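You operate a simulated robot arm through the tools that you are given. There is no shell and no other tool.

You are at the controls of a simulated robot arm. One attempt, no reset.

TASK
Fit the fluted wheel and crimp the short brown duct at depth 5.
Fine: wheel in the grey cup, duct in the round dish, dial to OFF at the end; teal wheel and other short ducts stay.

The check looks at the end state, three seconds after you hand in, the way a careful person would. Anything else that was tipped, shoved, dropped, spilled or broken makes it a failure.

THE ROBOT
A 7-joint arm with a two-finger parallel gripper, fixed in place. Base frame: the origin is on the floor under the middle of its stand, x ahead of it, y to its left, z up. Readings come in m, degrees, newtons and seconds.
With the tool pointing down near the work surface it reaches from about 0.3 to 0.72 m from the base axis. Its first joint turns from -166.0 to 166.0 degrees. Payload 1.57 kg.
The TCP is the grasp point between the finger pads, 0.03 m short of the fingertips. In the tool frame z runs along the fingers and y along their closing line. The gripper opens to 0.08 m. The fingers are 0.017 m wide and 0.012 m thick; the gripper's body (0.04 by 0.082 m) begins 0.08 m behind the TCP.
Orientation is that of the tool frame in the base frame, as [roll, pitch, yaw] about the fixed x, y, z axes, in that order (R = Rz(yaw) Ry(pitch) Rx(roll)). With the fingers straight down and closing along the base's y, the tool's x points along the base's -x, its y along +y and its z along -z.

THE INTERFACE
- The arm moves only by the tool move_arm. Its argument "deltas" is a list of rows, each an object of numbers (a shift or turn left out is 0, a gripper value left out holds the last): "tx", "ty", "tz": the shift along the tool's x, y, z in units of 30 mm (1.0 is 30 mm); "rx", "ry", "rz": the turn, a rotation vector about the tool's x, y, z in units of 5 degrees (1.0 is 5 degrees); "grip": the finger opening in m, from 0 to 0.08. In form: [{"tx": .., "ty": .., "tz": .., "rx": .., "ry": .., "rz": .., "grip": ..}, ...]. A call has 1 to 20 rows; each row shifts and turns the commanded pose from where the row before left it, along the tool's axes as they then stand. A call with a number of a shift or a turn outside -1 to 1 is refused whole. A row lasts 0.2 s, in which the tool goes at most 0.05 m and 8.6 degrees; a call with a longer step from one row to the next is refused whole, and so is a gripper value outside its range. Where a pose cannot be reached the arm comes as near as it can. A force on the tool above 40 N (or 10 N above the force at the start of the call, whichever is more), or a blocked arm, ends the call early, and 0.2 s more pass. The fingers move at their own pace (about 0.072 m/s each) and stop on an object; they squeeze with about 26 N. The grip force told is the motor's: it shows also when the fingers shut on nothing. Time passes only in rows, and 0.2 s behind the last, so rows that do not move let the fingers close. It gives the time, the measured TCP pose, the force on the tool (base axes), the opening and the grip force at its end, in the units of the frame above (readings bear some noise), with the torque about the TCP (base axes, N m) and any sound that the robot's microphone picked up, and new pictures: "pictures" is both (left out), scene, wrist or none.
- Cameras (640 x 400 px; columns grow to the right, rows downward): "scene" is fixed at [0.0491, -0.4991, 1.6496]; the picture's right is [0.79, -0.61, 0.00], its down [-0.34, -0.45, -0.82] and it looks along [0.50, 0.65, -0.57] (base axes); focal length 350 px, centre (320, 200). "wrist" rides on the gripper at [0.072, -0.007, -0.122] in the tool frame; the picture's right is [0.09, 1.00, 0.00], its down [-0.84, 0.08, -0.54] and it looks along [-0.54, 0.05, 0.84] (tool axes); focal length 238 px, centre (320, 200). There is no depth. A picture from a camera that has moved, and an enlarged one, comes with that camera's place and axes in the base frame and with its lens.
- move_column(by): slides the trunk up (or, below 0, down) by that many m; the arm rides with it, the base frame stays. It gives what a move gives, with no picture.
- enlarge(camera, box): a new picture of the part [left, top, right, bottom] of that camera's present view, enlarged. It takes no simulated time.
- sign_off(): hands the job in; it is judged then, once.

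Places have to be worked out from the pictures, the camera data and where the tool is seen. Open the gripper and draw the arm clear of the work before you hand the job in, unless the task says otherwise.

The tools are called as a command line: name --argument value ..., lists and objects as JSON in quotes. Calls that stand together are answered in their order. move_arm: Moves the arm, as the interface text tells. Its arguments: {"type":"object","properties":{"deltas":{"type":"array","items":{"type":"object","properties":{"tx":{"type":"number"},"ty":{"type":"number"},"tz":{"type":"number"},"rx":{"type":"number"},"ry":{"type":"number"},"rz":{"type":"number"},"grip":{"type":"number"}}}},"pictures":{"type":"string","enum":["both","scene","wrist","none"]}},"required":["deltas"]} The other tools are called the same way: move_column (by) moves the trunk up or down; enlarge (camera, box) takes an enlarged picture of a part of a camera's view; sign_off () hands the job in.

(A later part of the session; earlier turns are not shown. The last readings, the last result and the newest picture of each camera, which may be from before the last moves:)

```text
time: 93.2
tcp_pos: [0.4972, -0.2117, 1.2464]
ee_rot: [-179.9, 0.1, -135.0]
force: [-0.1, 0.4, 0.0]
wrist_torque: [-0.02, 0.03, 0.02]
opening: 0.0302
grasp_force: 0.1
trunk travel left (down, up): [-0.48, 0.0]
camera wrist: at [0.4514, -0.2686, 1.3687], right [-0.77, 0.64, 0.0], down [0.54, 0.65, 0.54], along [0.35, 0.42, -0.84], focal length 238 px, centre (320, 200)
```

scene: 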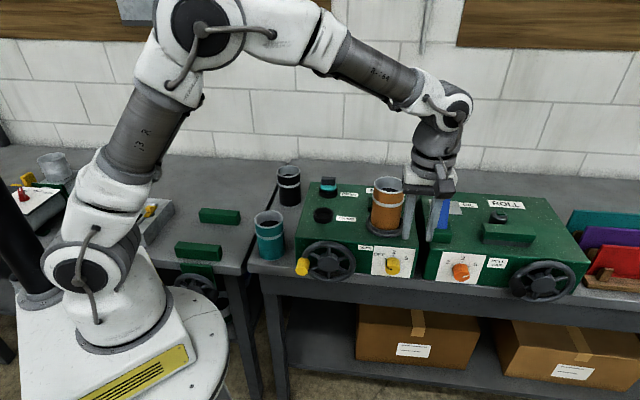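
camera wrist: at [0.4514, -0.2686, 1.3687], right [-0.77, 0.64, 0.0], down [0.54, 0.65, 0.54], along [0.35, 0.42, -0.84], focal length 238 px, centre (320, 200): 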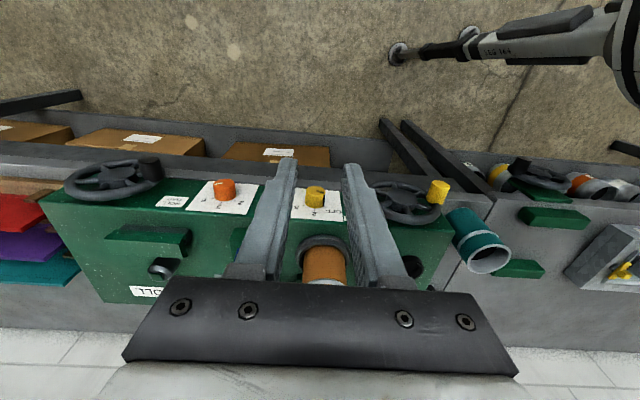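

From here the wrist camera sees the front controls well. I enlarge it to refine positions of the dial and crank.

enlarge --camera "wrist" --box '[260, 140, 400, 260]'

enlarge --camera "wrist" --box '[340, 140, 520, 280]'

```text
3.33 times, centred on (330, 200) of wrist
camera zoom: at [0.4514, -0.2686, 1.3687], right [-0.77, 0.64, 0.0], down [0.54, 0.65, 0.54], along [0.35, 0.42, -0.84], focal length 794 px, centre (287, 200)
```

zoom: 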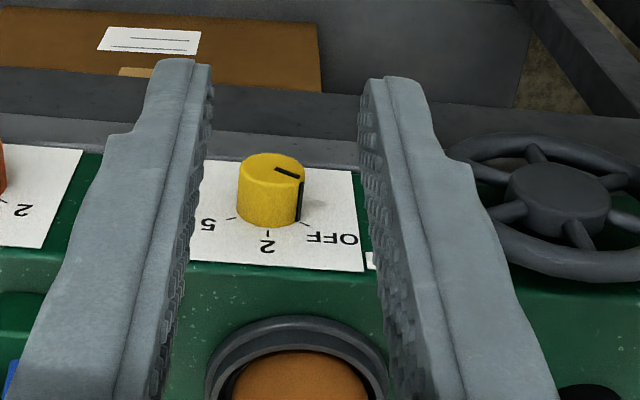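

```text
2.86 times, centred on (430, 210) of wrist
camera zoom: at [0.4514, -0.2686, 1.3687], right [-0.77, 0.64, 0.0], down [0.54, 0.65, 0.54], along [0.35, 0.42, -0.84], focal length 681 px, centre (6, 171)
```

zoom: 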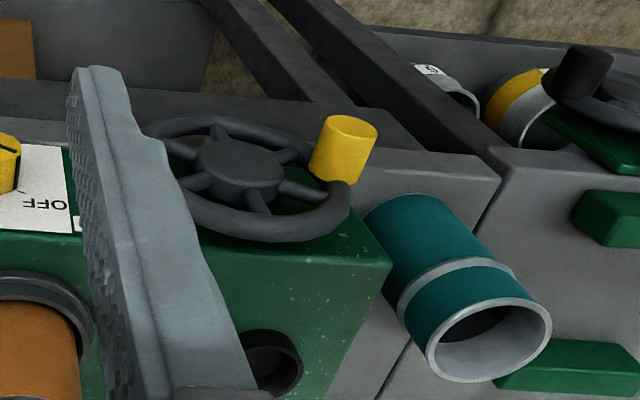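

Triangulation gives the knob axis near e_r 0.497, z≈0.958, its front at e_b≈0.37. I now rotate the tool to horizontal (pointing into the machine) in free space.

move_arm --deltas '[{"ry": -1}, {"ry": -1}, {"ry": -1}, {"ry": -1}, {"ry": -1}, {"ry": -1}, {"ry": -1}, {"ry": -1}, {"ry": -1}, {}]' --pictures "scene"

```text
time: 95.4
tcp_pos: [0.497, -0.2118, 1.2462]
ee_rot: [-180.0, 45.2, -135.0]
force: [0.3, -0.2, -0.3]
wrist_torque: [0.03, 0.01, 0.01]
opening: 0.0299
grasp_force: 0.1
trunk travel left (down, up): [-0.48, 0.0]
```

scene: 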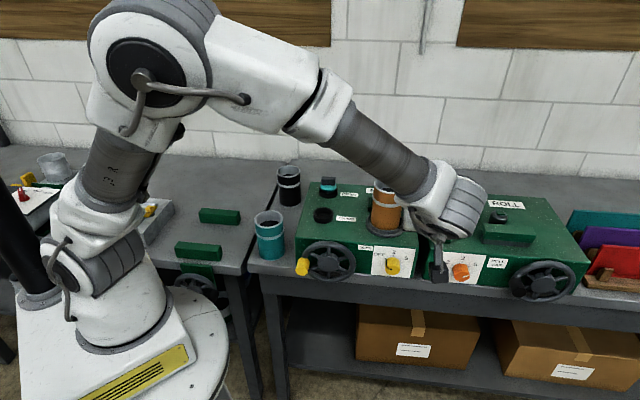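

Halfway there without problems. I continue to fully horizontal.

move_arm --deltas '[{"ry": -1}, {"ry": -1}, {"ry": -1}, {"ry": -1}, {"ry": -1}, {"ry": -1}, {"ry": -1}, {"ry": -1}, {"ry": -1}, {}]' --pictures "both"

```text
time: 97.6
tcp_pos: [0.4971, -0.2125, 1.2462]
ee_rot: [-3.1, 89.8, 41.8]
force: [-0.5, 0.3, -0.9]
wrist_torque: [0.0, -0.02, 0.02]
opening: 0.03
grasp_force: 0.1
trunk travel left (down, up): [-0.48, 0.0]
camera wrist: at [0.4158, -0.3034, 1.1734], right [-0.7, 0.7, -0.09], down [-0.44, -0.33, 0.84], along [0.56, 0.63, 0.54], focal length 238 px, centre (320, 200)
```

scene: 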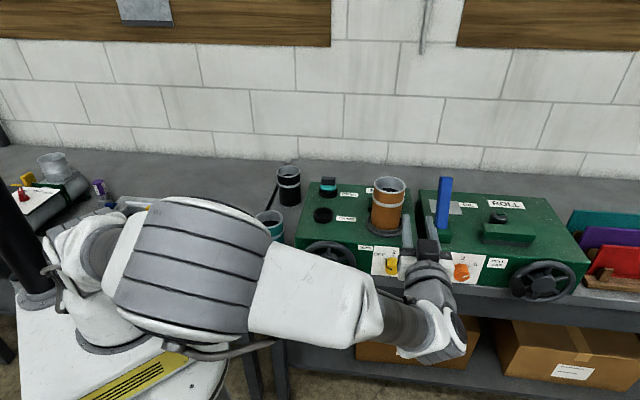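
wrist: 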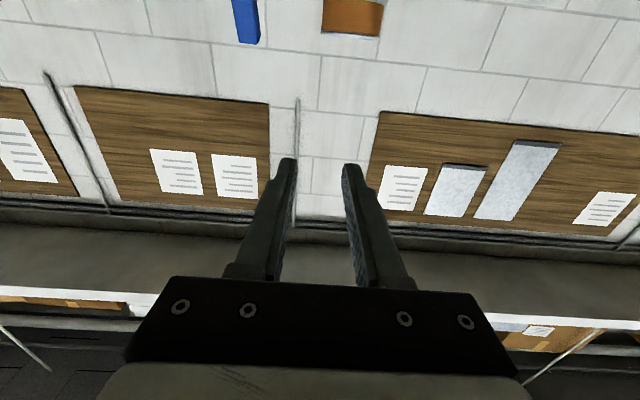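

The tool is horizontal with the camera below. I now pre-turn the gripper by -60° about its axis so that the whole OFF→5 turn (+120°) can be made in one grasp.

move_arm --deltas '[{"rz": -1}, {"rz": -1}, {"rz": -1}, {"rz": -1}, {"rz": -1}, {"rz": -1}, {"rz": -1}, {"rz": -1}, {"rz": -1}, {"rz": -1}, {"rz": -1}, {"rz": -1}, {"grip": 0.06}, {}]' --pictures "wrist"

```text
time: 100.6
tcp_pos: [0.4975, -0.2122, 1.246]
ee_rot: [-90.0, 30.1, -45.0]
force: [-0.3, 0.1, 0.4]
wrist_torque: [-0.01, 0.0, -0.03]
opening: 0.0602
grasp_force: 0.1
trunk travel left (down, up): [-0.48, 0.0]
camera wrist: at [0.4577, -0.3455, 1.2159], right [-0.3, 0.3, -0.91], down [-0.92, 0.16, 0.35], along [0.25, 0.94, 0.23], focal length 238 px, centre (320, 200)
```

wrist: 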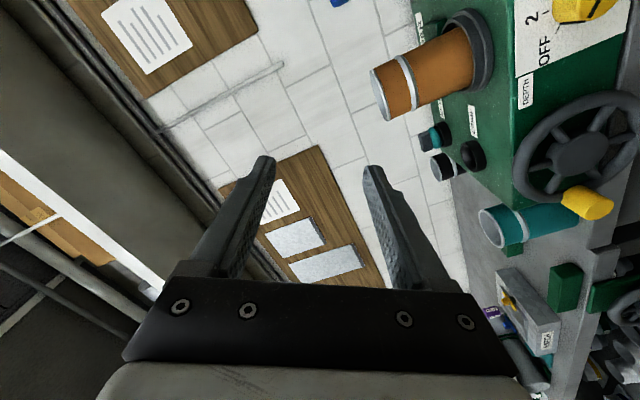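

Axes are as expected. I lower the tool to the dial's height (z≈0.958) while staying 0.2 m in front of the face.

move_arm --deltas '[{"tx": 0.466, "ty": 0.839}, {"tx": 0.466, "ty": 0.839}, {"tx": 0.466, "ty": 0.839}, {"tx": 0.466, "ty": 0.839}, {"tx": 0.466, "ty": 0.839}, {"tx": 0.466, "ty": 0.839}, {"tx": 0.466, "ty": 0.839}, {"tx": 0.466, "ty": 0.839}, {"tx": 0.466, "ty": 0.839}, {"tx": 0.466, "ty": 0.839}, {}]' --pictures "both"

enlarge --camera "wrist" --box '[220, 80, 460, 260]'

```text
time: 103.0
tcp_pos: [0.4924, -0.2124, 0.9992]
ee_rot: [-90.4, 30.3, -45.2]
force: [1.0, -0.8, 0.5]
wrist_torque: [0.03, 0.02, -0.02]
opening: 0.0598
grasp_force: 0.1
out of reach, approached as far as the arm can: row 9, 10
trunk travel left (down, up): [-0.48, 0.0]
camera wrist: at [0.4526, -0.3458, 0.9705], right [-0.3, 0.29, -0.91], down [-0.92, 0.16, 0.36], along [0.25, 0.94, 0.22], focal length 238 px, centre (320, 200)
```

scene: 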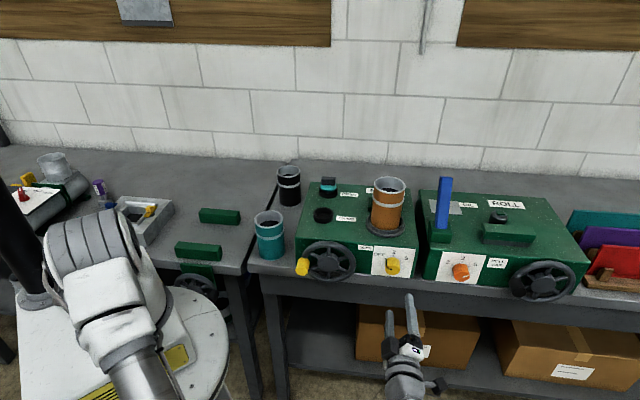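
wrist: 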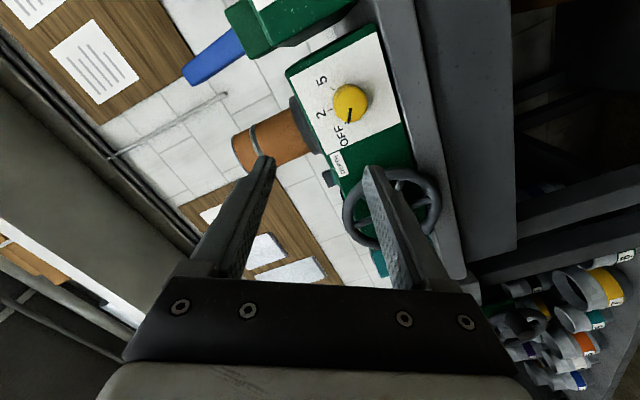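

```text
2.22 times, centred on (340, 170) of wrist
camera zoom: at [0.4526, -0.3458, 0.9705], right [-0.3, 0.29, -0.91], down [-0.92, 0.16, 0.36], along [0.25, 0.94, 0.22], focal length 530 px, centre (276, 267)
```

zoom: 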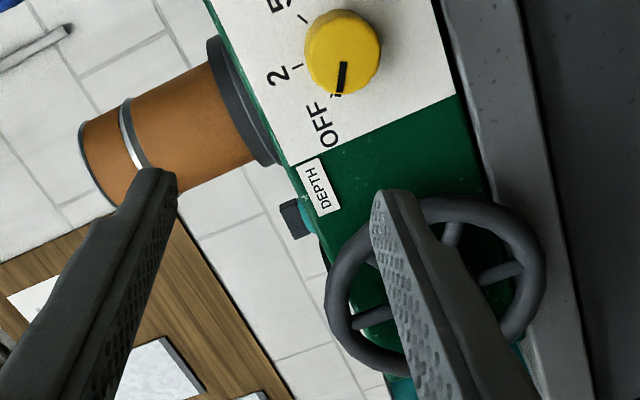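

The arm hit a joint limit at z≈0.999; this view refines the knob axis to e_r≈0.499, z≈0.960. I raise the TCP 0.15 m and then lower the trunk 0.19 m so the arm works in a more comfortable posture.

move_arm --deltas '[{"tx": -0.417, "ty": -0.722}, {"tx": -0.417, "ty": -0.722}, {"tx": -0.417, "ty": -0.722}, {"tx": -0.417, "ty": -0.722}, {"tx": -0.417, "ty": -0.722}, {"tx": -0.417, "ty": -0.722}, {}]' --pictures "scene"

```text
time: 104.6
tcp_pos: [0.4937, -0.2133, 1.1514]
ee_rot: [-90.0, 30.0, -45.0]
force: [-0.6, -0.1, -0.3]
wrist_torque: [0.03, 0.0, -0.02]
opening: 0.0599
grasp_force: 0.1
trunk travel left (down, up): [-0.48, 0.0]
```

scene: 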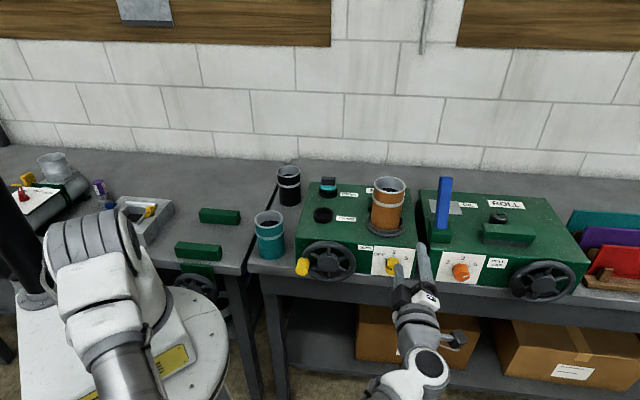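

The elbow has swung oddly in this roll. I turn the gripper back to neutral roll here in free space and look at the arm posture before deciding which roll range to use.

move_arm --deltas '[{"rz": 1}, {"rz": 1}, {"rz": 1}, {"rz": 1}, {"rz": 1}, {"rz": 1}, {"rz": 1}, {"rz": 1}, {"rz": 1}, {"rz": 1}, {"rz": 1}, {"rz": 1}, {}]' --pictures "scene"

move_arm --deltas '[{"rz": 1}, {"rz": 1}, {"rz": 1}, {"rz": 1}, {"rz": 1}, {"rz": 1}, {"rz": 1}, {"rz": 1}, {"rz": 1}, {"rz": 1}, {"rz": 1}, {"rz": 1}, {}]' --pictures "scene"

```text
time: 107.4
tcp_pos: [0.4926, -0.2137, 1.15]
ee_rot: [81.0, 89.8, 125.9]
force: [0.3, 0.3, 0.5]
wrist_torque: [-0.01, 0.01, -0.01]
opening: 0.0598
grasp_force: 0.0
trunk travel left (down, up): [-0.48, 0.0]
```

scene: 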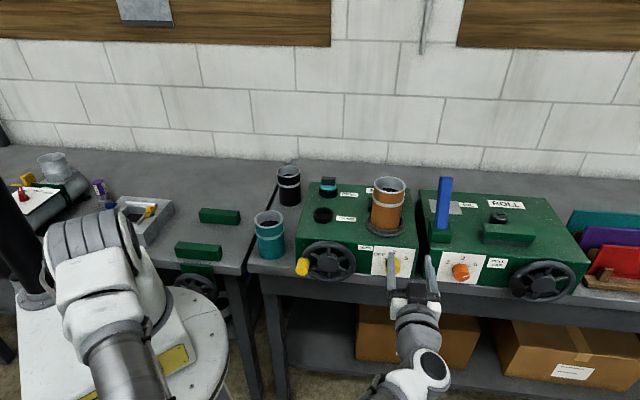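

```text
time: 110.2
tcp_pos: [0.4924, -0.2142, 1.1492]
ee_rot: [90.0, 29.9, 135.0]
force: [-0.5, -0.5, -0.1]
wrist_torque: [0.01, -0.02, 0.0]
opening: 0.06
grasp_force: 0.1
trunk travel left (down, up): [-0.48, 0.0]
```

scene: 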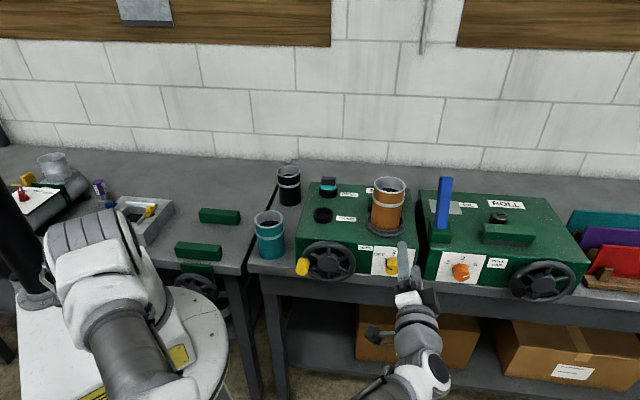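

Rolling from -60° to +60° works in this posture. I go back to -60° roll, then lower the trunk in two steps while watching the scene.

move_arm --deltas '[{"rz": -1}, {"rz": -1}, {"rz": -1}, {"rz": -1}, {"rz": -1}, {"rz": -1}, {"rz": -1}, {"rz": -1}, {"rz": -1}, {"rz": -1}, {"rz": -1}, {"rz": -1}, {}]' --pictures "none"

move_arm --deltas '[{"rz": -1}, {"rz": -1}, {"rz": -1}, {"rz": -1}, {"rz": -1}, {"rz": -1}, {"rz": -1}, {"rz": -1}, {"rz": -1}, {"rz": -1}, {"rz": -1}, {"rz": -1}, {}]' --pictures "none"

move_column --by -0.1

move_arm --deltas '[{}]' --pictures "both"

```text
time: 113.0
tcp_pos: [0.4927, -0.2137, 1.149]
ee_rot: [-86.0, 89.9, -40.9]
force: [-0.1, 0.1, 0.2]
wrist_torque: [0.0, 0.02, 0.02]
opening: 0.0603
grasp_force: 0.0
trunk travel left (down, up): [-0.48, 0.0]
```

```text
time: 115.8
tcp_pos: [0.4926, -0.2127, 1.1502]
ee_rot: [-89.9, 29.8, -45.0]
force: [-0.1, 0.3, 0.1]
wrist_torque: [0.01, 0.0, 0.01]
opening: 0.0601
grasp_force: 0.0
trunk travel left (down, up): [-0.48, 0.0]
```

```text
time: 117.1
tcp_pos: [0.4932, -0.2134, 1.0497]
ee_rot: [-89.9, 30.0, -44.9]
force: [-0.6, -0.7, 0.4]
wrist_torque: [0.0, -0.03, -0.01]
opening: 0.06
grasp_force: 0.1
trunk travel left (down, up): [-0.38, 0.1]
```

```text
time: 117.5
tcp_pos: [0.4926, -0.214, 1.0493]
ee_rot: [-90.1, 29.9, -45.0]
force: [0.6, 0.9, -0.3]
wrist_torque: [0.01, -0.02, -0.01]
opening: 0.06
grasp_force: 0.0
trunk travel left (down, up): [-0.38, 0.1]
camera wrist: at [0.453, -0.3466, 1.0194], right [-0.3, 0.3, -0.91], down [-0.92, 0.16, 0.35], along [0.25, 0.94, 0.23], focal length 238 px, centre (320, 200)
```

scene: 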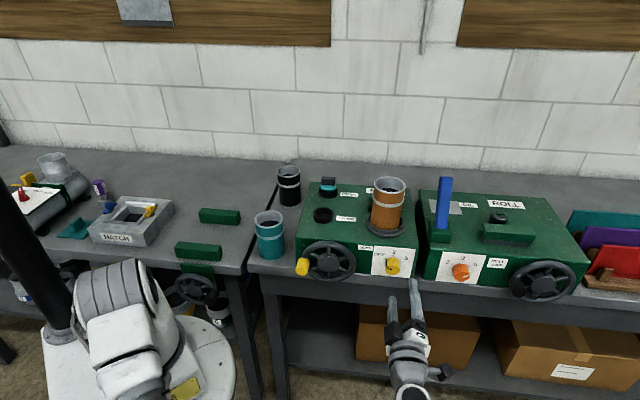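
wrist: 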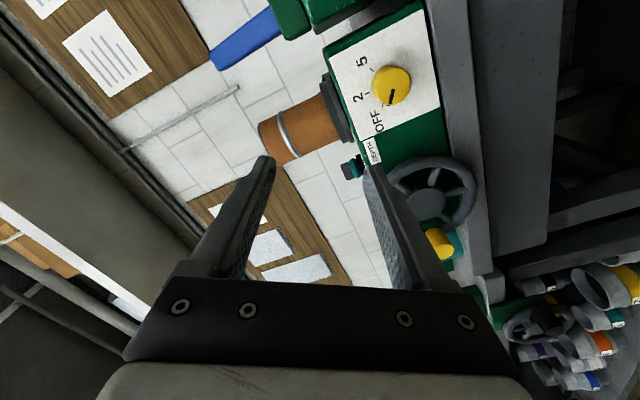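

All clear. I lower the trunk the remaining 0.089 m to bring the TCP to the knob height.

move_column --by -0.089

move_arm --deltas '[{}]' --pictures "both"

enlarge --camera "wrist" --box '[240, 40, 440, 200]'

```text
time: 118.7
tcp_pos: [0.4927, -0.2131, 0.9601]
ee_rot: [-90.0, 30.0, -44.9]
force: [0.7, 0.3, -0.7]
wrist_torque: [0.0, 0.02, 0.03]
opening: 0.06
grasp_force: 0.1
trunk travel left (down, up): [-0.291, 0.189]
```

```text
time: 119.1
tcp_pos: [0.4924, -0.2125, 0.9608]
ee_rot: [-90.0, 30.0, -45.1]
force: [-0.3, 0.8, -0.8]
wrist_torque: [0.0, -0.02, 0.0]
opening: 0.0596
grasp_force: 0.0
trunk travel left (down, up): [-0.291, 0.189]
camera wrist: at [0.453, -0.3466, 0.9304], right [-0.3, 0.3, -0.91], down [-0.92, 0.16, 0.35], along [0.25, 0.94, 0.23], focal length 238 px, centre (320, 200)
```

scene: 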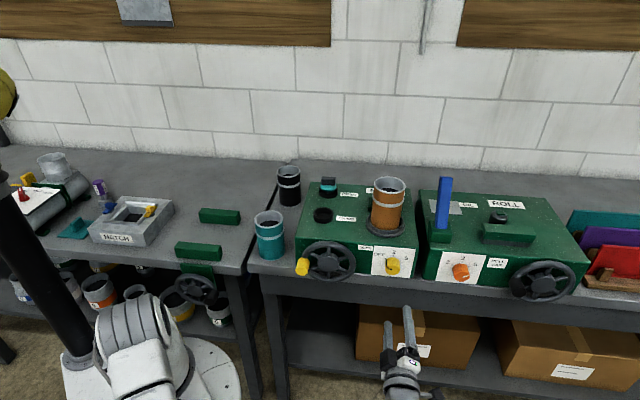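
wrist: 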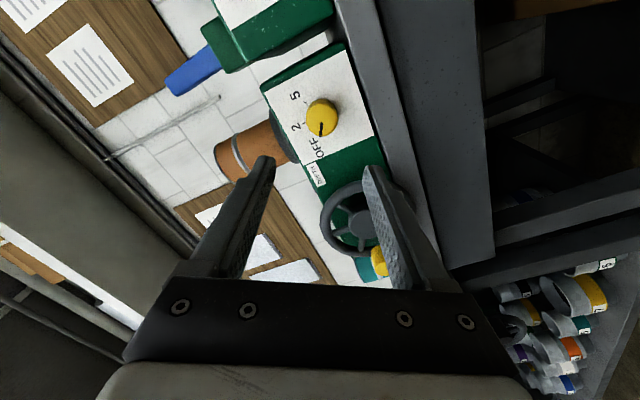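

```text
2.50 times, centred on (340, 120) of wrist
camera zoom: at [0.453, -0.3466, 0.9304], right [-0.3, 0.3, -0.91], down [-0.92, 0.16, 0.35], along [0.25, 0.94, 0.23], focal length 596 px, centre (270, 400)
```

zoom: 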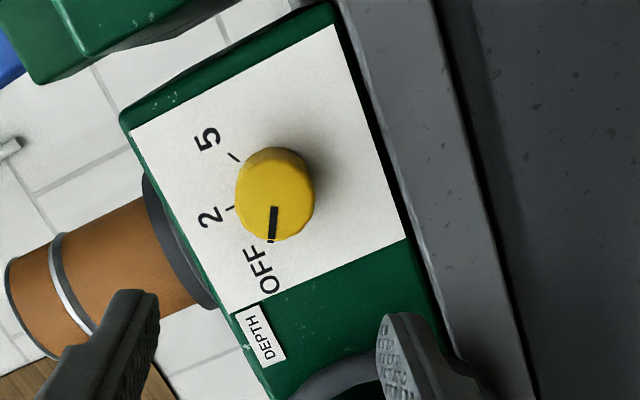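

The knob lies on the tool axis within ~2 mm. I advance toward it to TCP e_b≈0.30 and re-check.

move_arm --deltas '[{"tz": 0.8, "tx": -0.03, "ty": 0.03}, {"tz": 0.9, "tx": -0.03, "ty": 0.03}, {"tz": 0.9}, {"tz": 0.8}, {}]' --pictures "both"

enlarge --camera "wrist" --box '[220, 60, 420, 220]'

```text
time: 120.3
tcp_pos: [0.5626, -0.1393, 0.9604]
ee_rot: [-90.0, 30.0, -45.0]
force: [-0.5, -0.1, 0.3]
wrist_torque: [0.03, 0.01, -0.01]
opening: 0.06
grasp_force: 0.1
trunk travel left (down, up): [-0.291, 0.189]
camera wrist: at [0.5235, -0.2717, 0.93], right [-0.3, 0.3, -0.91], down [-0.92, 0.16, 0.35], along [0.25, 0.94, 0.23], focal length 238 px, centre (320, 200)
```

scene: 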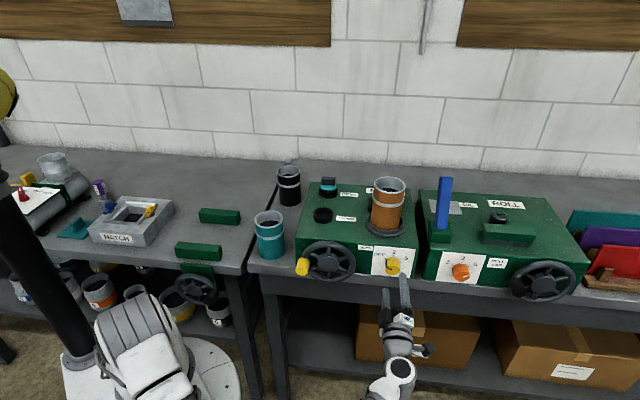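
wrist: 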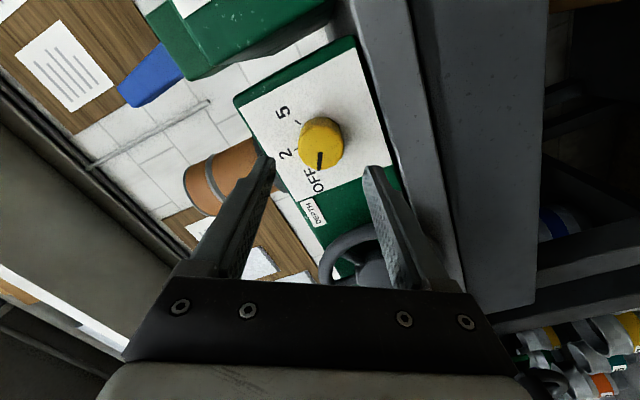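

```text
2.50 times, centred on (320, 140) of wrist
camera zoom: at [0.5235, -0.2717, 0.93], right [-0.3, 0.3, -0.91], down [-0.92, 0.16, 0.35], along [0.25, 0.94, 0.23], focal length 596 px, centre (320, 350)
```

zoom: 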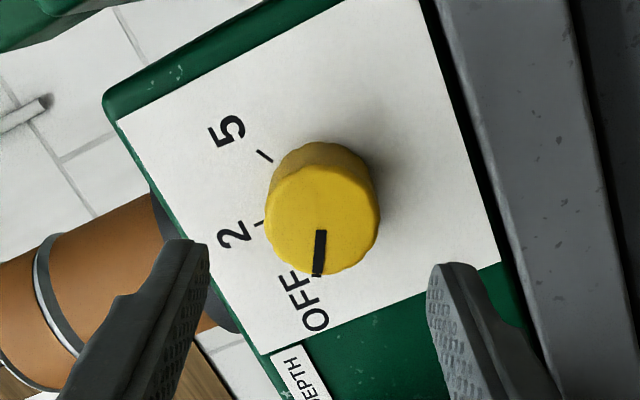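

Aligned within 1–2 mm. I advance so the fingertips straddle the knob (tips ~8 mm from the plate) and check the force.

move_arm --deltas '[{"tz": 0.5}, {"tz": 0.5}, {"tz": 0.5}, {"tz": 0.4}, {"tz": 0.2}, {}]' --pictures "both"

enlarge --camera "wrist" --box '[220, 60, 420, 220]'

enlarge --camera "scene" --box '[350, 230, 450, 310]'

```text
time: 121.7
tcp_pos: [0.6092, -0.0953, 0.958]
ee_rot: [-90.0, 30.0, -45.0]
force: [-0.4, -0.2, -0.4]
wrist_torque: [-0.01, 0.01, 0.0]
opening: 0.06
grasp_force: 0.0
trunk travel left (down, up): [-0.291, 0.189]
camera wrist: at [0.5686, -0.2284, 0.9299], right [-0.3, 0.3, -0.91], down [-0.92, 0.16, 0.35], along [0.25, 0.94, 0.23], focal length 238 px, centre (320, 200)
```

scene: 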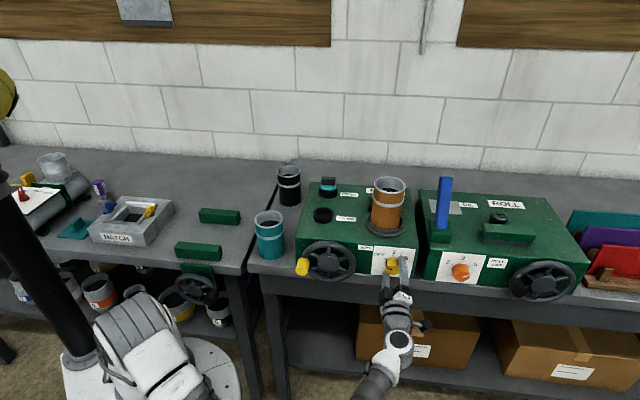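
wrist: 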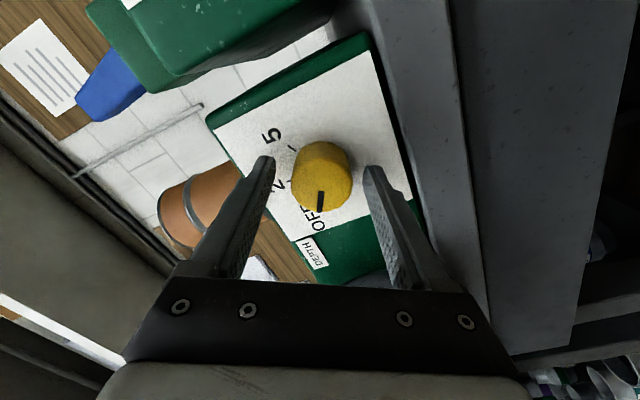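

```text
2.50 times, centred on (320, 140) of wrist
camera zoom: at [0.5686, -0.2284, 0.9299], right [-0.3, 0.3, -0.91], down [-0.92, 0.16, 0.35], along [0.25, 0.94, 0.23], focal length 596 px, centre (320, 350)
```

zoom: 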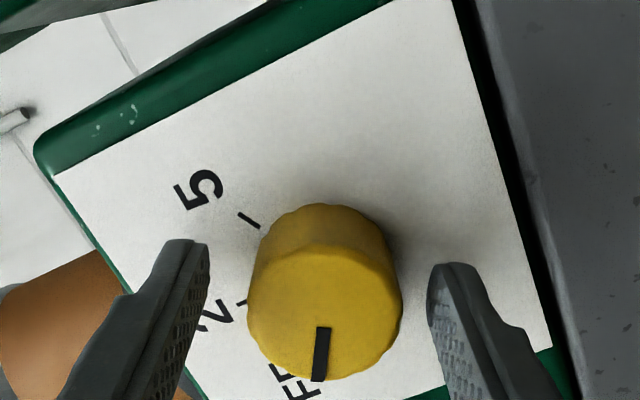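

```text
5.00 times, centred on (400, 270) of scene
camera zoom: at [0.0491, -0.4991, 1.6496], right [0.79, -0.61, 0.0], down [-0.34, -0.45, -0.82], along [0.5, 0.65, -0.57], focal length 1750 px, centre (-80, -150)
```

zoom: 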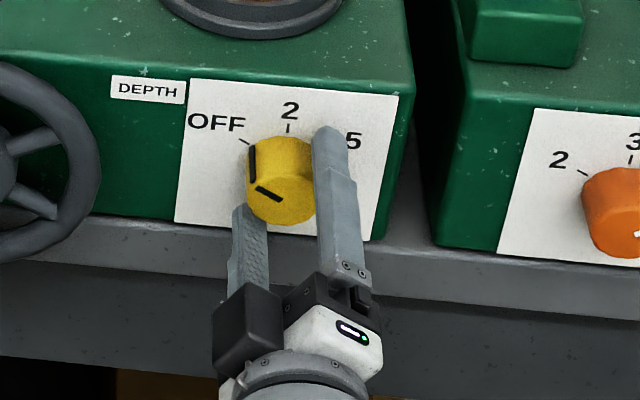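

The knob is centred between the fingers. I close on it.

move_arm --deltas '[{"grip": 0.03}, {"grip": 0.02}, {"grip": 0.0}, {}, {}, {}]' --pictures "wrist"

```text
time: 123.1
tcp_pos: [0.6077, -0.0951, 0.9577]
ee_rot: [-90.1, 30.0, -45.1]
force: [-10.2, 1.2, -12.1]
wrist_torque: [-0.29, 0.23, 0.23]
opening: 0.0391
grasp_force: 44.5
trunk travel left (down, up): [-0.291, 0.189]
camera wrist: at [0.5685, -0.2279, 0.929], right [-0.3, 0.29, -0.91], down [-0.92, 0.16, 0.35], along [0.25, 0.94, 0.23], focal length 238 px, centre (320, 200)
```

wrist: 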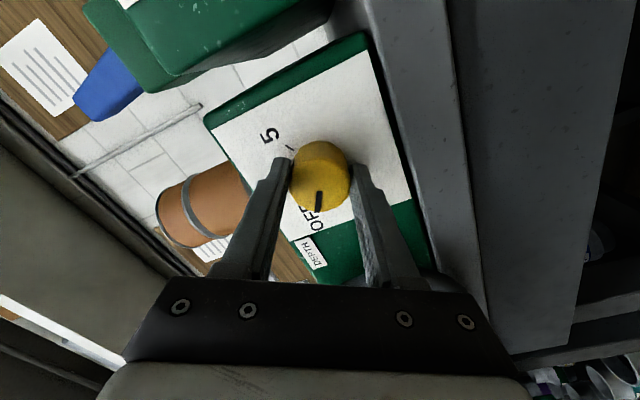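

The knob is held (39 mm) with a 15 N side load, so I ease 1 mm along the closing line and then begin turning clockwise, 60° first.

move_arm --deltas '[{"ty": 0.035}, {}, {"rz": 0.5}, {"rz": 1}, {"rz": 1}, {"rz": 1}, {"rz": 1}, {"rz": 1}, {"rz": 0.5}, {}]' --pictures "both"

enlarge --camera "scene" --box '[350, 230, 450, 310]'

```text
time: 125.3
tcp_pos: [0.6071, -0.0937, 0.9572]
ee_rot: [-90.1, 60.2, -45.1]
force: [7.9, 7.4, -8.3]
wrist_torque: [-0.21, 0.2, -0.12]
opening: 0.0393
grasp_force: 44.6
trunk travel left (down, up): [-0.291, 0.189]
camera wrist: at [0.5508, -0.2105, 0.8994], right [-0.58, 0.58, -0.58], down [-0.72, -0.04, 0.69], along [0.37, 0.82, 0.44], focal length 238 px, centre (320, 200)
```

scene: 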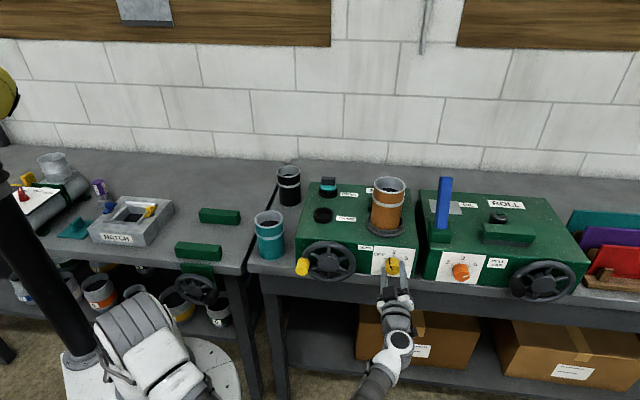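
wrist: 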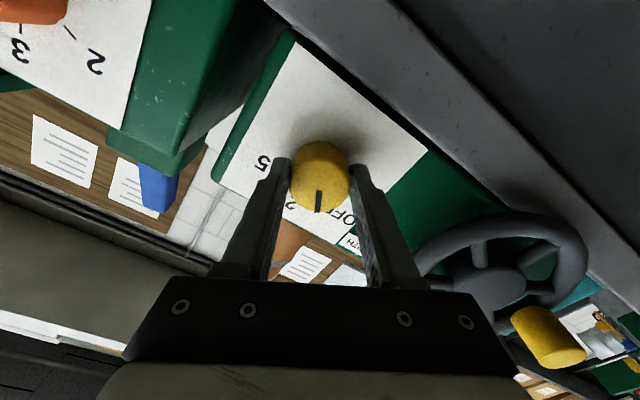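

```text
5.00 times, centred on (400, 270) of scene
camera zoom: at [0.0491, -0.4991, 1.6496], right [0.79, -0.61, 0.0], down [-0.34, -0.45, -0.82], along [0.5, 0.65, -0.57], focal length 1750 px, centre (-80, -150)
```

zoom: 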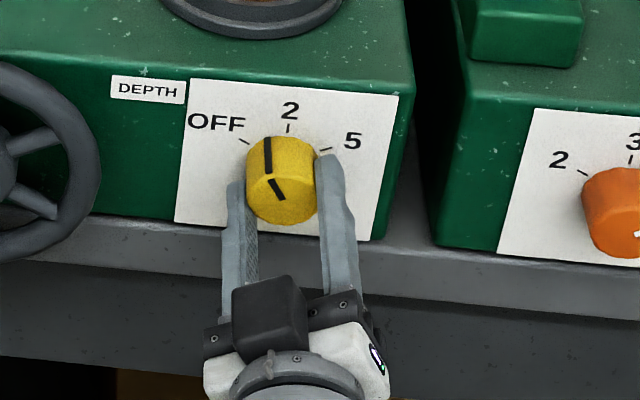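

The knob turns with the gripper (pointer now midway between OFF and 2). I continue the turn.

move_arm --deltas '[{"rz": 1}, {"rz": 1}, {"rz": 1}, {"rz": 1}, {"rz": 1}, {"rz": 1}, {"rz": 1}, {"rz": 1}, {"rz": 1}, {}]' --pictures "wrist"

enlarge --camera "scene" --box '[350, 230, 450, 310]'

```text
time: 127.5
tcp_pos: [0.6067, -0.0934, 0.9577]
ee_rot: [90.4, 75.0, 135.3]
force: [-15.7, 10.8, -14.2]
wrist_torque: [-0.13, 0.08, 0.6]
opening: 0.0392
grasp_force: 44.1
trunk travel left (down, up): [-0.291, 0.189]
camera wrist: at [0.5117, -0.1714, 0.8871], right [-0.7, 0.7, 0.17], down [-0.28, -0.48, 0.83], along [0.66, 0.53, 0.53], focal length 238 px, centre (320, 200)
```

wrist: 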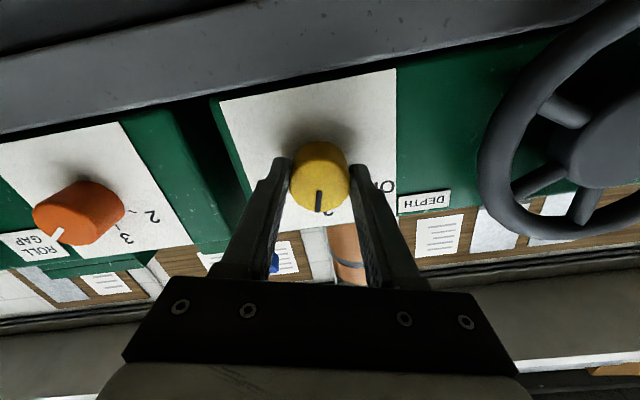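

```text
5.00 times, centred on (400, 270) of scene
camera zoom: at [0.0491, -0.4991, 1.6496], right [0.79, -0.61, 0.0], down [-0.34, -0.45, -0.82], along [0.5, 0.65, -0.57], focal length 1750 px, centre (-80, -150)
```

zoom: 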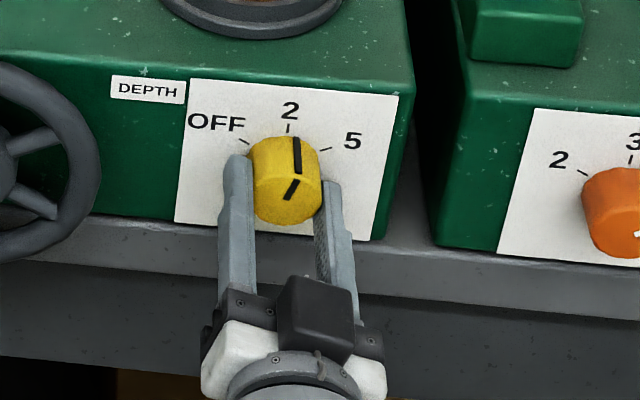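

The pointer is just past 2. There's a modest side load, so I shift ~1 mm left and down to relieve it and continue the remaining 45°.

move_arm --deltas '[{"tx": 0.04, "ty": 0.04}, {"rz": 1}, {"rz": 1}, {"rz": 1}, {"rz": 1}, {"rz": 1}, {"rz": 1}, {"rz": 1}, {"rz": 1}, {"rz": 1}, {}]' --pictures "wrist"

enlarge --camera "scene" --box '[350, 230, 450, 310]'

```text
time: 129.9
tcp_pos: [0.6054, -0.0926, 0.9591]
ee_rot: [89.9, 30.1, 135.1]
force: [-17.9, 12.8, -6.4]
wrist_torque: [-0.11, 0.04, 0.48]
opening: 0.0393
grasp_force: 44.9
trunk travel left (down, up): [-0.291, 0.189]
camera wrist: at [0.4779, -0.1376, 0.9173], right [-0.41, 0.41, 0.82], down [0.1, -0.87, 0.49], along [0.91, 0.28, 0.31], focal length 238 px, centre (320, 200)
```

wrist: 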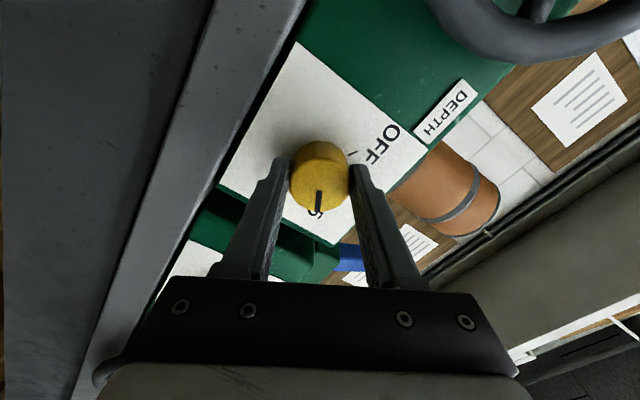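

```text
5.00 times, centred on (400, 270) of scene
camera zoom: at [0.0491, -0.4991, 1.6496], right [0.79, -0.61, 0.0], down [-0.34, -0.45, -0.82], along [0.5, 0.65, -0.57], focal length 1750 px, centre (-80, -150)
```

zoom: 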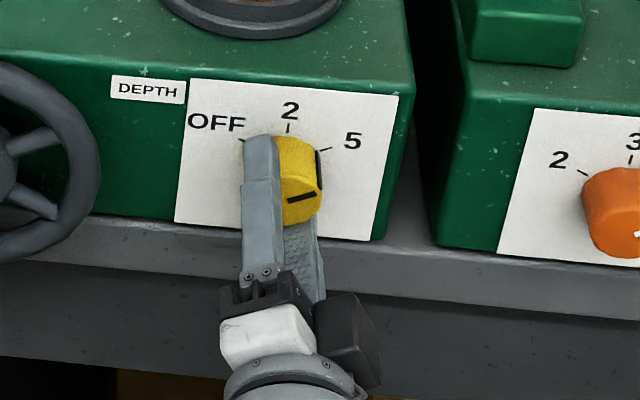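

The pointer is now at the 5 mark in both views. I open and back straight off.

move_arm --deltas '[{"grip": 0.05}, {"grip": 0.065}, {}, {"tz": -0.3}, {"tz": -0.6}, {"tz": -0.8}, {"tz": -0.8}, {"tz": -0.8}, {}]' --pictures "both"

enlarge --camera "scene" --box '[350, 230, 450, 310]'

enlarge --camera "wrist" --box '[220, 40, 420, 200]'

```text
time: 131.9
tcp_pos: [0.5372, -0.1641, 0.9578]
ee_rot: [90.0, 30.0, 135.0]
force: [0.0, 0.9, 0.1]
wrist_torque: [0.0, 0.01, -0.01]
opening: 0.0647
grasp_force: 0.1
trunk travel left (down, up): [-0.291, 0.189]
camera wrist: at [0.409, -0.2085, 0.9164], right [-0.41, 0.41, 0.82], down [0.1, -0.87, 0.49], along [0.91, 0.28, 0.31], focal length 238 px, centre (320, 200)
```

scene: 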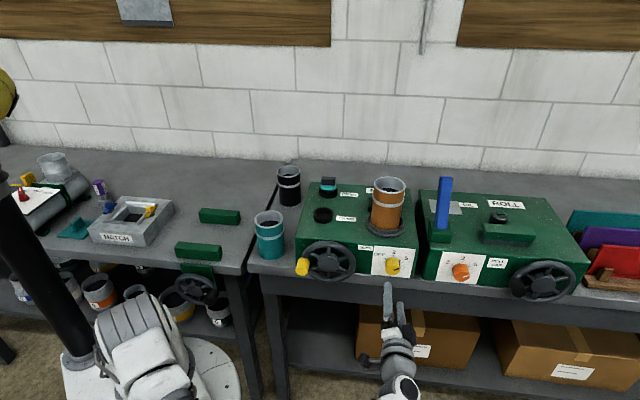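
wrist: 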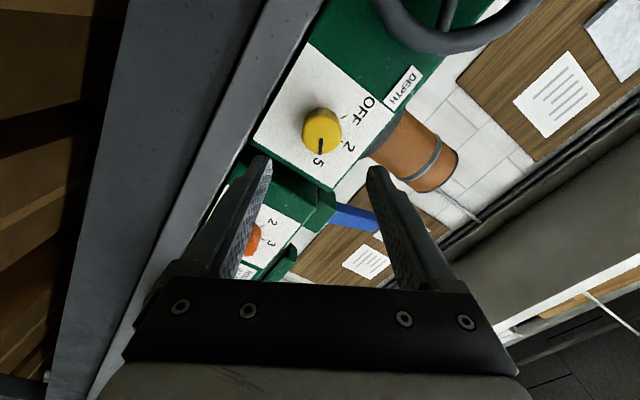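

```text
5.00 times, centred on (400, 270) of scene
camera zoom: at [0.0491, -0.4991, 1.6496], right [0.79, -0.61, 0.0], down [-0.34, -0.45, -0.82], along [0.5, 0.65, -0.57], focal length 1750 px, centre (-80, -150)
```

zoom: 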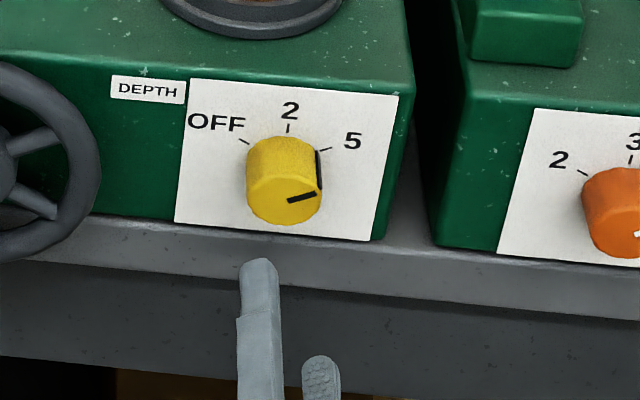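

```text
2.50 times, centred on (320, 120) of wrist
camera zoom: at [0.409, -0.2085, 0.9164], right [-0.41, 0.41, 0.82], down [0.1, -0.87, 0.49], along [0.91, 0.28, 0.31], focal length 596 px, centre (320, 400)
```

zoom: 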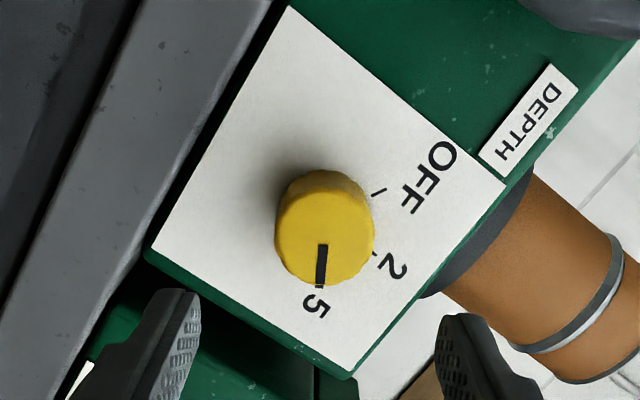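

The dial is at 5. Now the crank: I back off a little more and return the gripper to neutral roll, then move left in front of the crank wheel for a look.

move_arm --deltas '[{"tz": -0.7}, {"tz": -0.7, "rz": -1}, {"tz": -0.7, "rz": -1}, {"rz": -1}, {"rz": -1}, {"rz": -1}, {"rz": -1}, {"rz": -1}, {"rz": -1}, {"rz": -1}, {"rz": -1}, {"rz": -1}, {"rz": -1}, {}]' --pictures "none"

move_arm --deltas '[{"ty": 0.8}, {"ty": 0.8}, {"ty": 0.8}, {"ty": 0.8}, {"ty": 0.8}, {"ty": 0.8}, {"ty": 0.8}, {}]' --pictures "both"

```text
time: 134.9
tcp_pos: [0.4924, -0.2084, 0.9576]
ee_rot: [-92.2, 89.9, -47.3]
force: [-1.3, -0.2, -0.8]
wrist_torque: [-0.01, 0.0, 0.03]
opening: 0.0652
grasp_force: 0.0
trunk travel left (down, up): [-0.291, 0.189]
```

```text
time: 136.7
tcp_pos: [0.3719, -0.0903, 0.9569]
ee_rot: [171.9, 90.0, -143.2]
force: [0.1, 1.3, 0.4]
wrist_torque: [0.01, 0.01, -0.04]
opening: 0.0648
grasp_force: 0.1
trunk travel left (down, up): [-0.291, 0.189]
camera wrist: at [0.2911, -0.1799, 0.8864], right [-0.7, 0.7, -0.09], down [-0.44, -0.33, 0.84], along [0.56, 0.63, 0.54], focal length 238 px, centre (320, 200)
```

scene: 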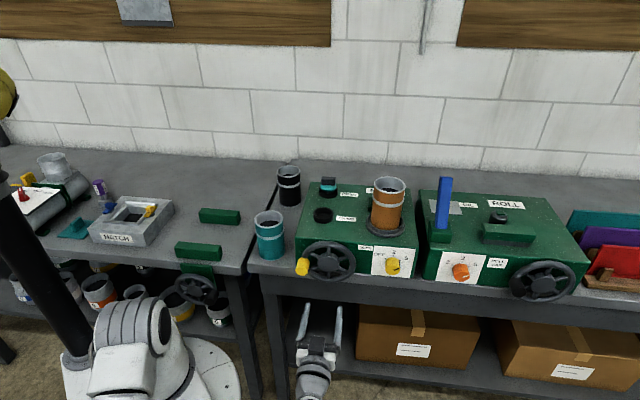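
wrist: 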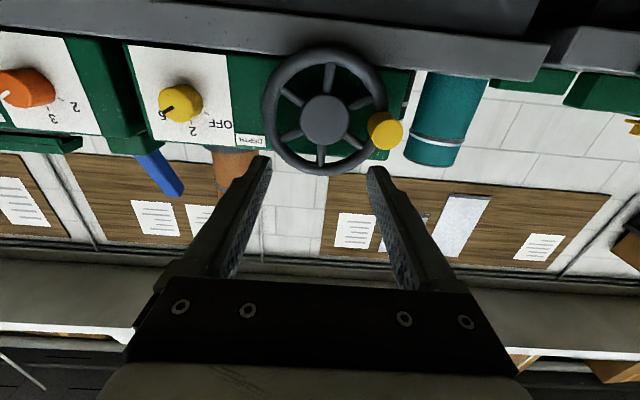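

Clear view of the crank. I enlarge it to measure its centre, radius and handle.

enlarge --camera "wrist" --box '[240, 30, 440, 190]'

enlarge --camera "scene" --box '[285, 230, 365, 300]'

```text
2.50 times, centred on (340, 110) of wrist
camera zoom: at [0.2911, -0.1799, 0.8864], right [-0.7, 0.7, -0.09], down [-0.44, -0.33, 0.84], along [0.56, 0.63, 0.54], focal length 596 px, centre (270, 425)
```

zoom: 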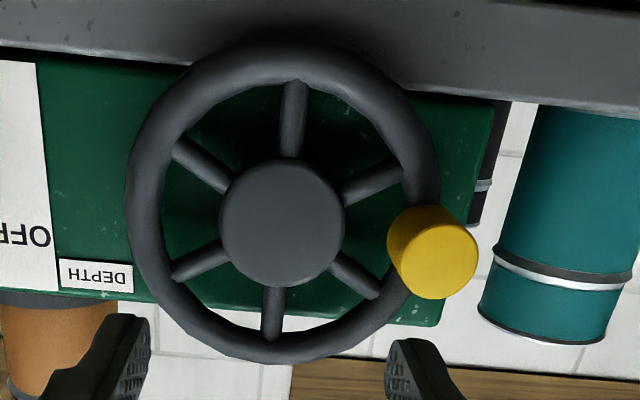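

```text
5.71 times, centred on (325, 265) of scene
camera zoom: at [0.0491, -0.4991, 1.6496], right [0.79, -0.61, 0.0], down [-0.34, -0.45, -0.82], along [0.5, 0.65, -0.57], focal length 2000 px, centre (291, -171)
```

zoom: 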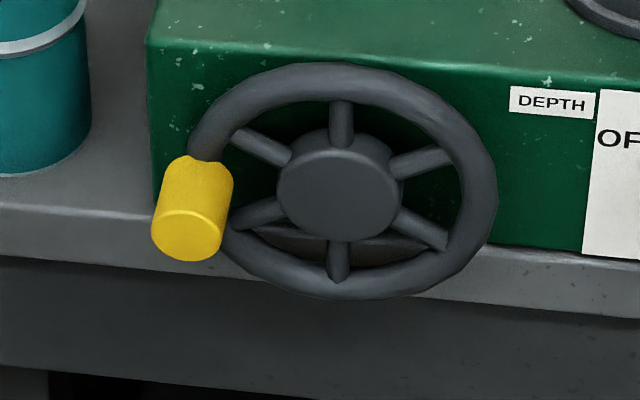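

The crank's hub axis is at e_r 0.321, z 0.957, with the handle at 9 o'clock (e_r 0.2535, radius 0.0675), front end at e_b≈0.334 and Ø≈0.034. I line up in front of the handle.

move_arm --deltas '[{"ty": 0.6, "tz": 0.2}, {"ty": 0.6, "tz": 0.4}, {"ty": 0.6, "tz": 0.4}, {"ty": 0.64, "tz": 0.4}, {"tz": 0.3}, {}]' --pictures "both"

enlarge --camera "wrist" --box '[220, 40, 420, 200]'

```text
time: 138.1
tcp_pos: [0.3584, -0.0014, 0.9572]
ee_rot: [-104.7, 90.0, -59.7]
force: [0.2, 1.2, 0.7]
wrist_torque: [0.02, 0.0, 0.01]
opening: 0.0649
grasp_force: 0.0
trunk travel left (down, up): [-0.291, 0.189]
camera wrist: at [0.2769, -0.093, 0.8857], right [-0.7, 0.7, -0.09], down [-0.44, -0.33, 0.84], along [0.56, 0.63, 0.54], focal length 238 px, centre (320, 200)
```

scene: 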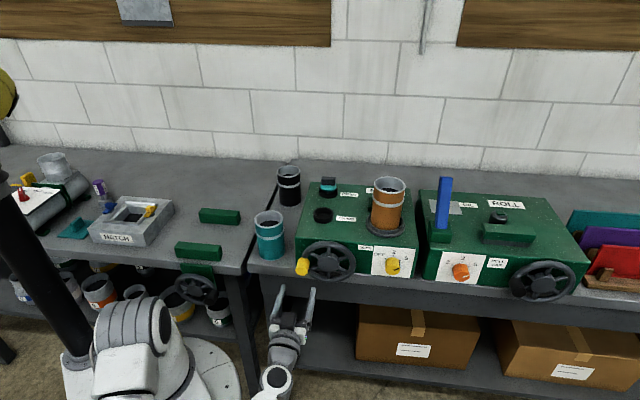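
wrist: 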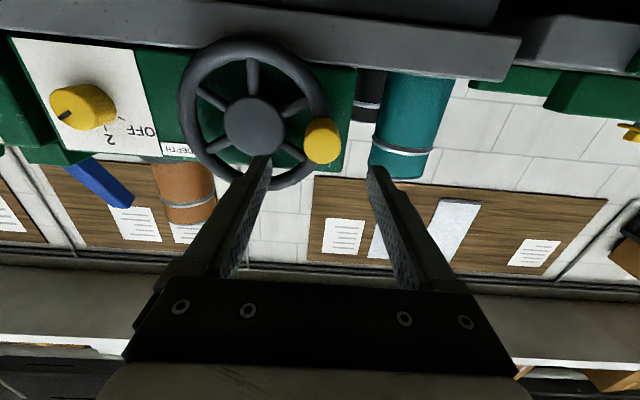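

```text
2.50 times, centred on (320, 120) of wrist
camera zoom: at [0.2769, -0.093, 0.8857], right [-0.7, 0.7, -0.09], down [-0.44, -0.33, 0.84], along [0.56, 0.63, 0.54], focal length 596 px, centre (320, 400)
```

zoom: 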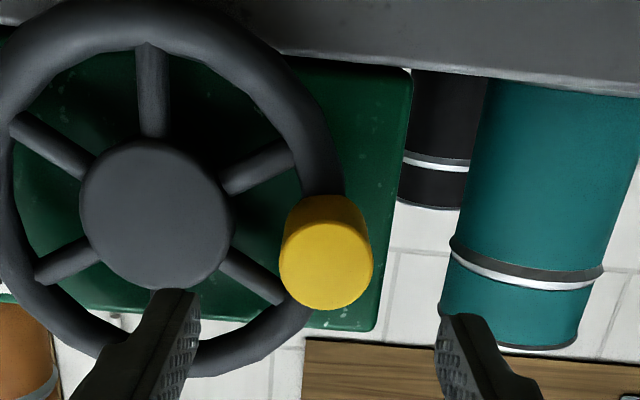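

The handle is centred on the tool axis. I advance to straddle it (fingertips just short of the rim) and check.

move_arm --deltas '[{"tz": 0.5}, {"tz": 0.5}, {"tz": 0.5}, {"tz": 0.5}, {"tz": 0.4}, {"tz": 0.2}, {}]' --pictures "both"

enlarge --camera "scene" --box '[270, 220, 370, 300]'

```text
time: 139.7
tcp_pos: [0.413, 0.0531, 0.9576]
ee_rot: [71.6, 90.0, 116.5]
force: [-0.1, -0.2, -0.4]
wrist_torque: [0.04, -0.02, 0.05]
opening: 0.0652
grasp_force: 0.1
trunk travel left (down, up): [-0.291, 0.189]
camera wrist: at [0.3316, -0.0383, 0.8859], right [-0.7, 0.7, -0.09], down [-0.44, -0.33, 0.84], along [0.56, 0.63, 0.54], focal length 238 px, centre (320, 200)
```

scene: 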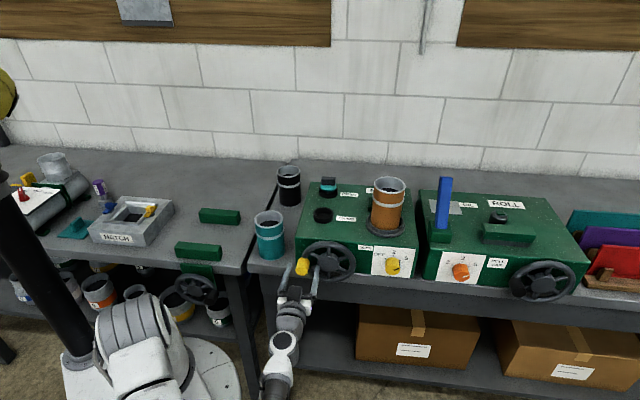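
wrist: 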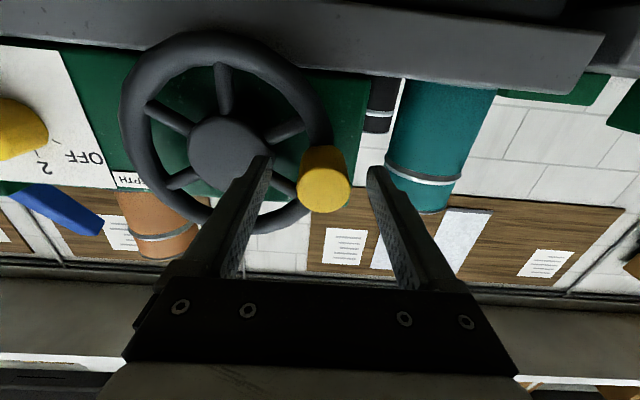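

```text
5.00 times, centred on (320, 260) of scene
camera zoom: at [0.0491, -0.4991, 1.6496], right [0.79, -0.61, 0.0], down [-0.34, -0.45, -0.82], along [0.5, 0.65, -0.57], focal length 1750 px, centre (320, -100)
```

zoom: 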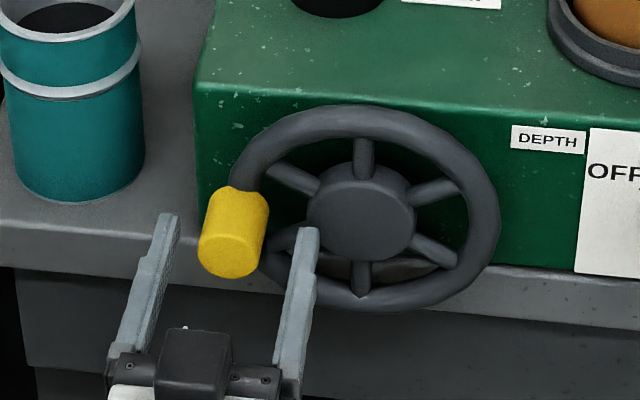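

The handle sits between the fingers. I close on it.

move_arm --deltas '[{"grip": 0.04}, {"grip": 0.02}, {"grip": 0.0}, {}, {}, {}]' --pictures "wrist"

```text
time: 141.1
tcp_pos: [0.4111, 0.0544, 0.9582]
ee_rot: [-115.7, 89.9, -70.6]
force: [-16.1, 11.1, -6.8]
wrist_torque: [-0.03, 0.34, 0.01]
opening: 0.0336
grasp_force: 41.7
trunk travel left (down, up): [-0.291, 0.189]
camera wrist: at [0.3303, -0.0369, 0.8862], right [-0.71, 0.7, -0.09], down [-0.44, -0.33, 0.84], along [0.56, 0.63, 0.54], focal length 238 px, centre (320, 200)
```

wrist: 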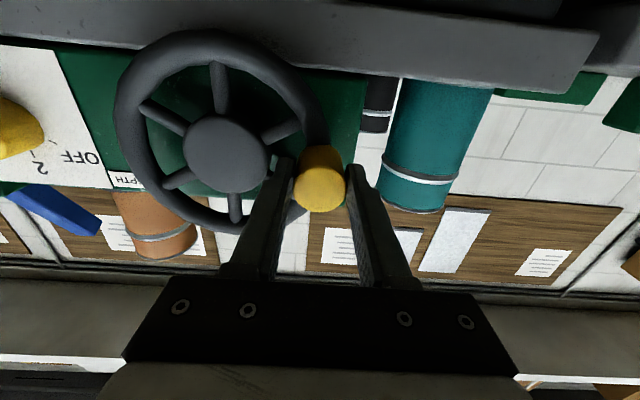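

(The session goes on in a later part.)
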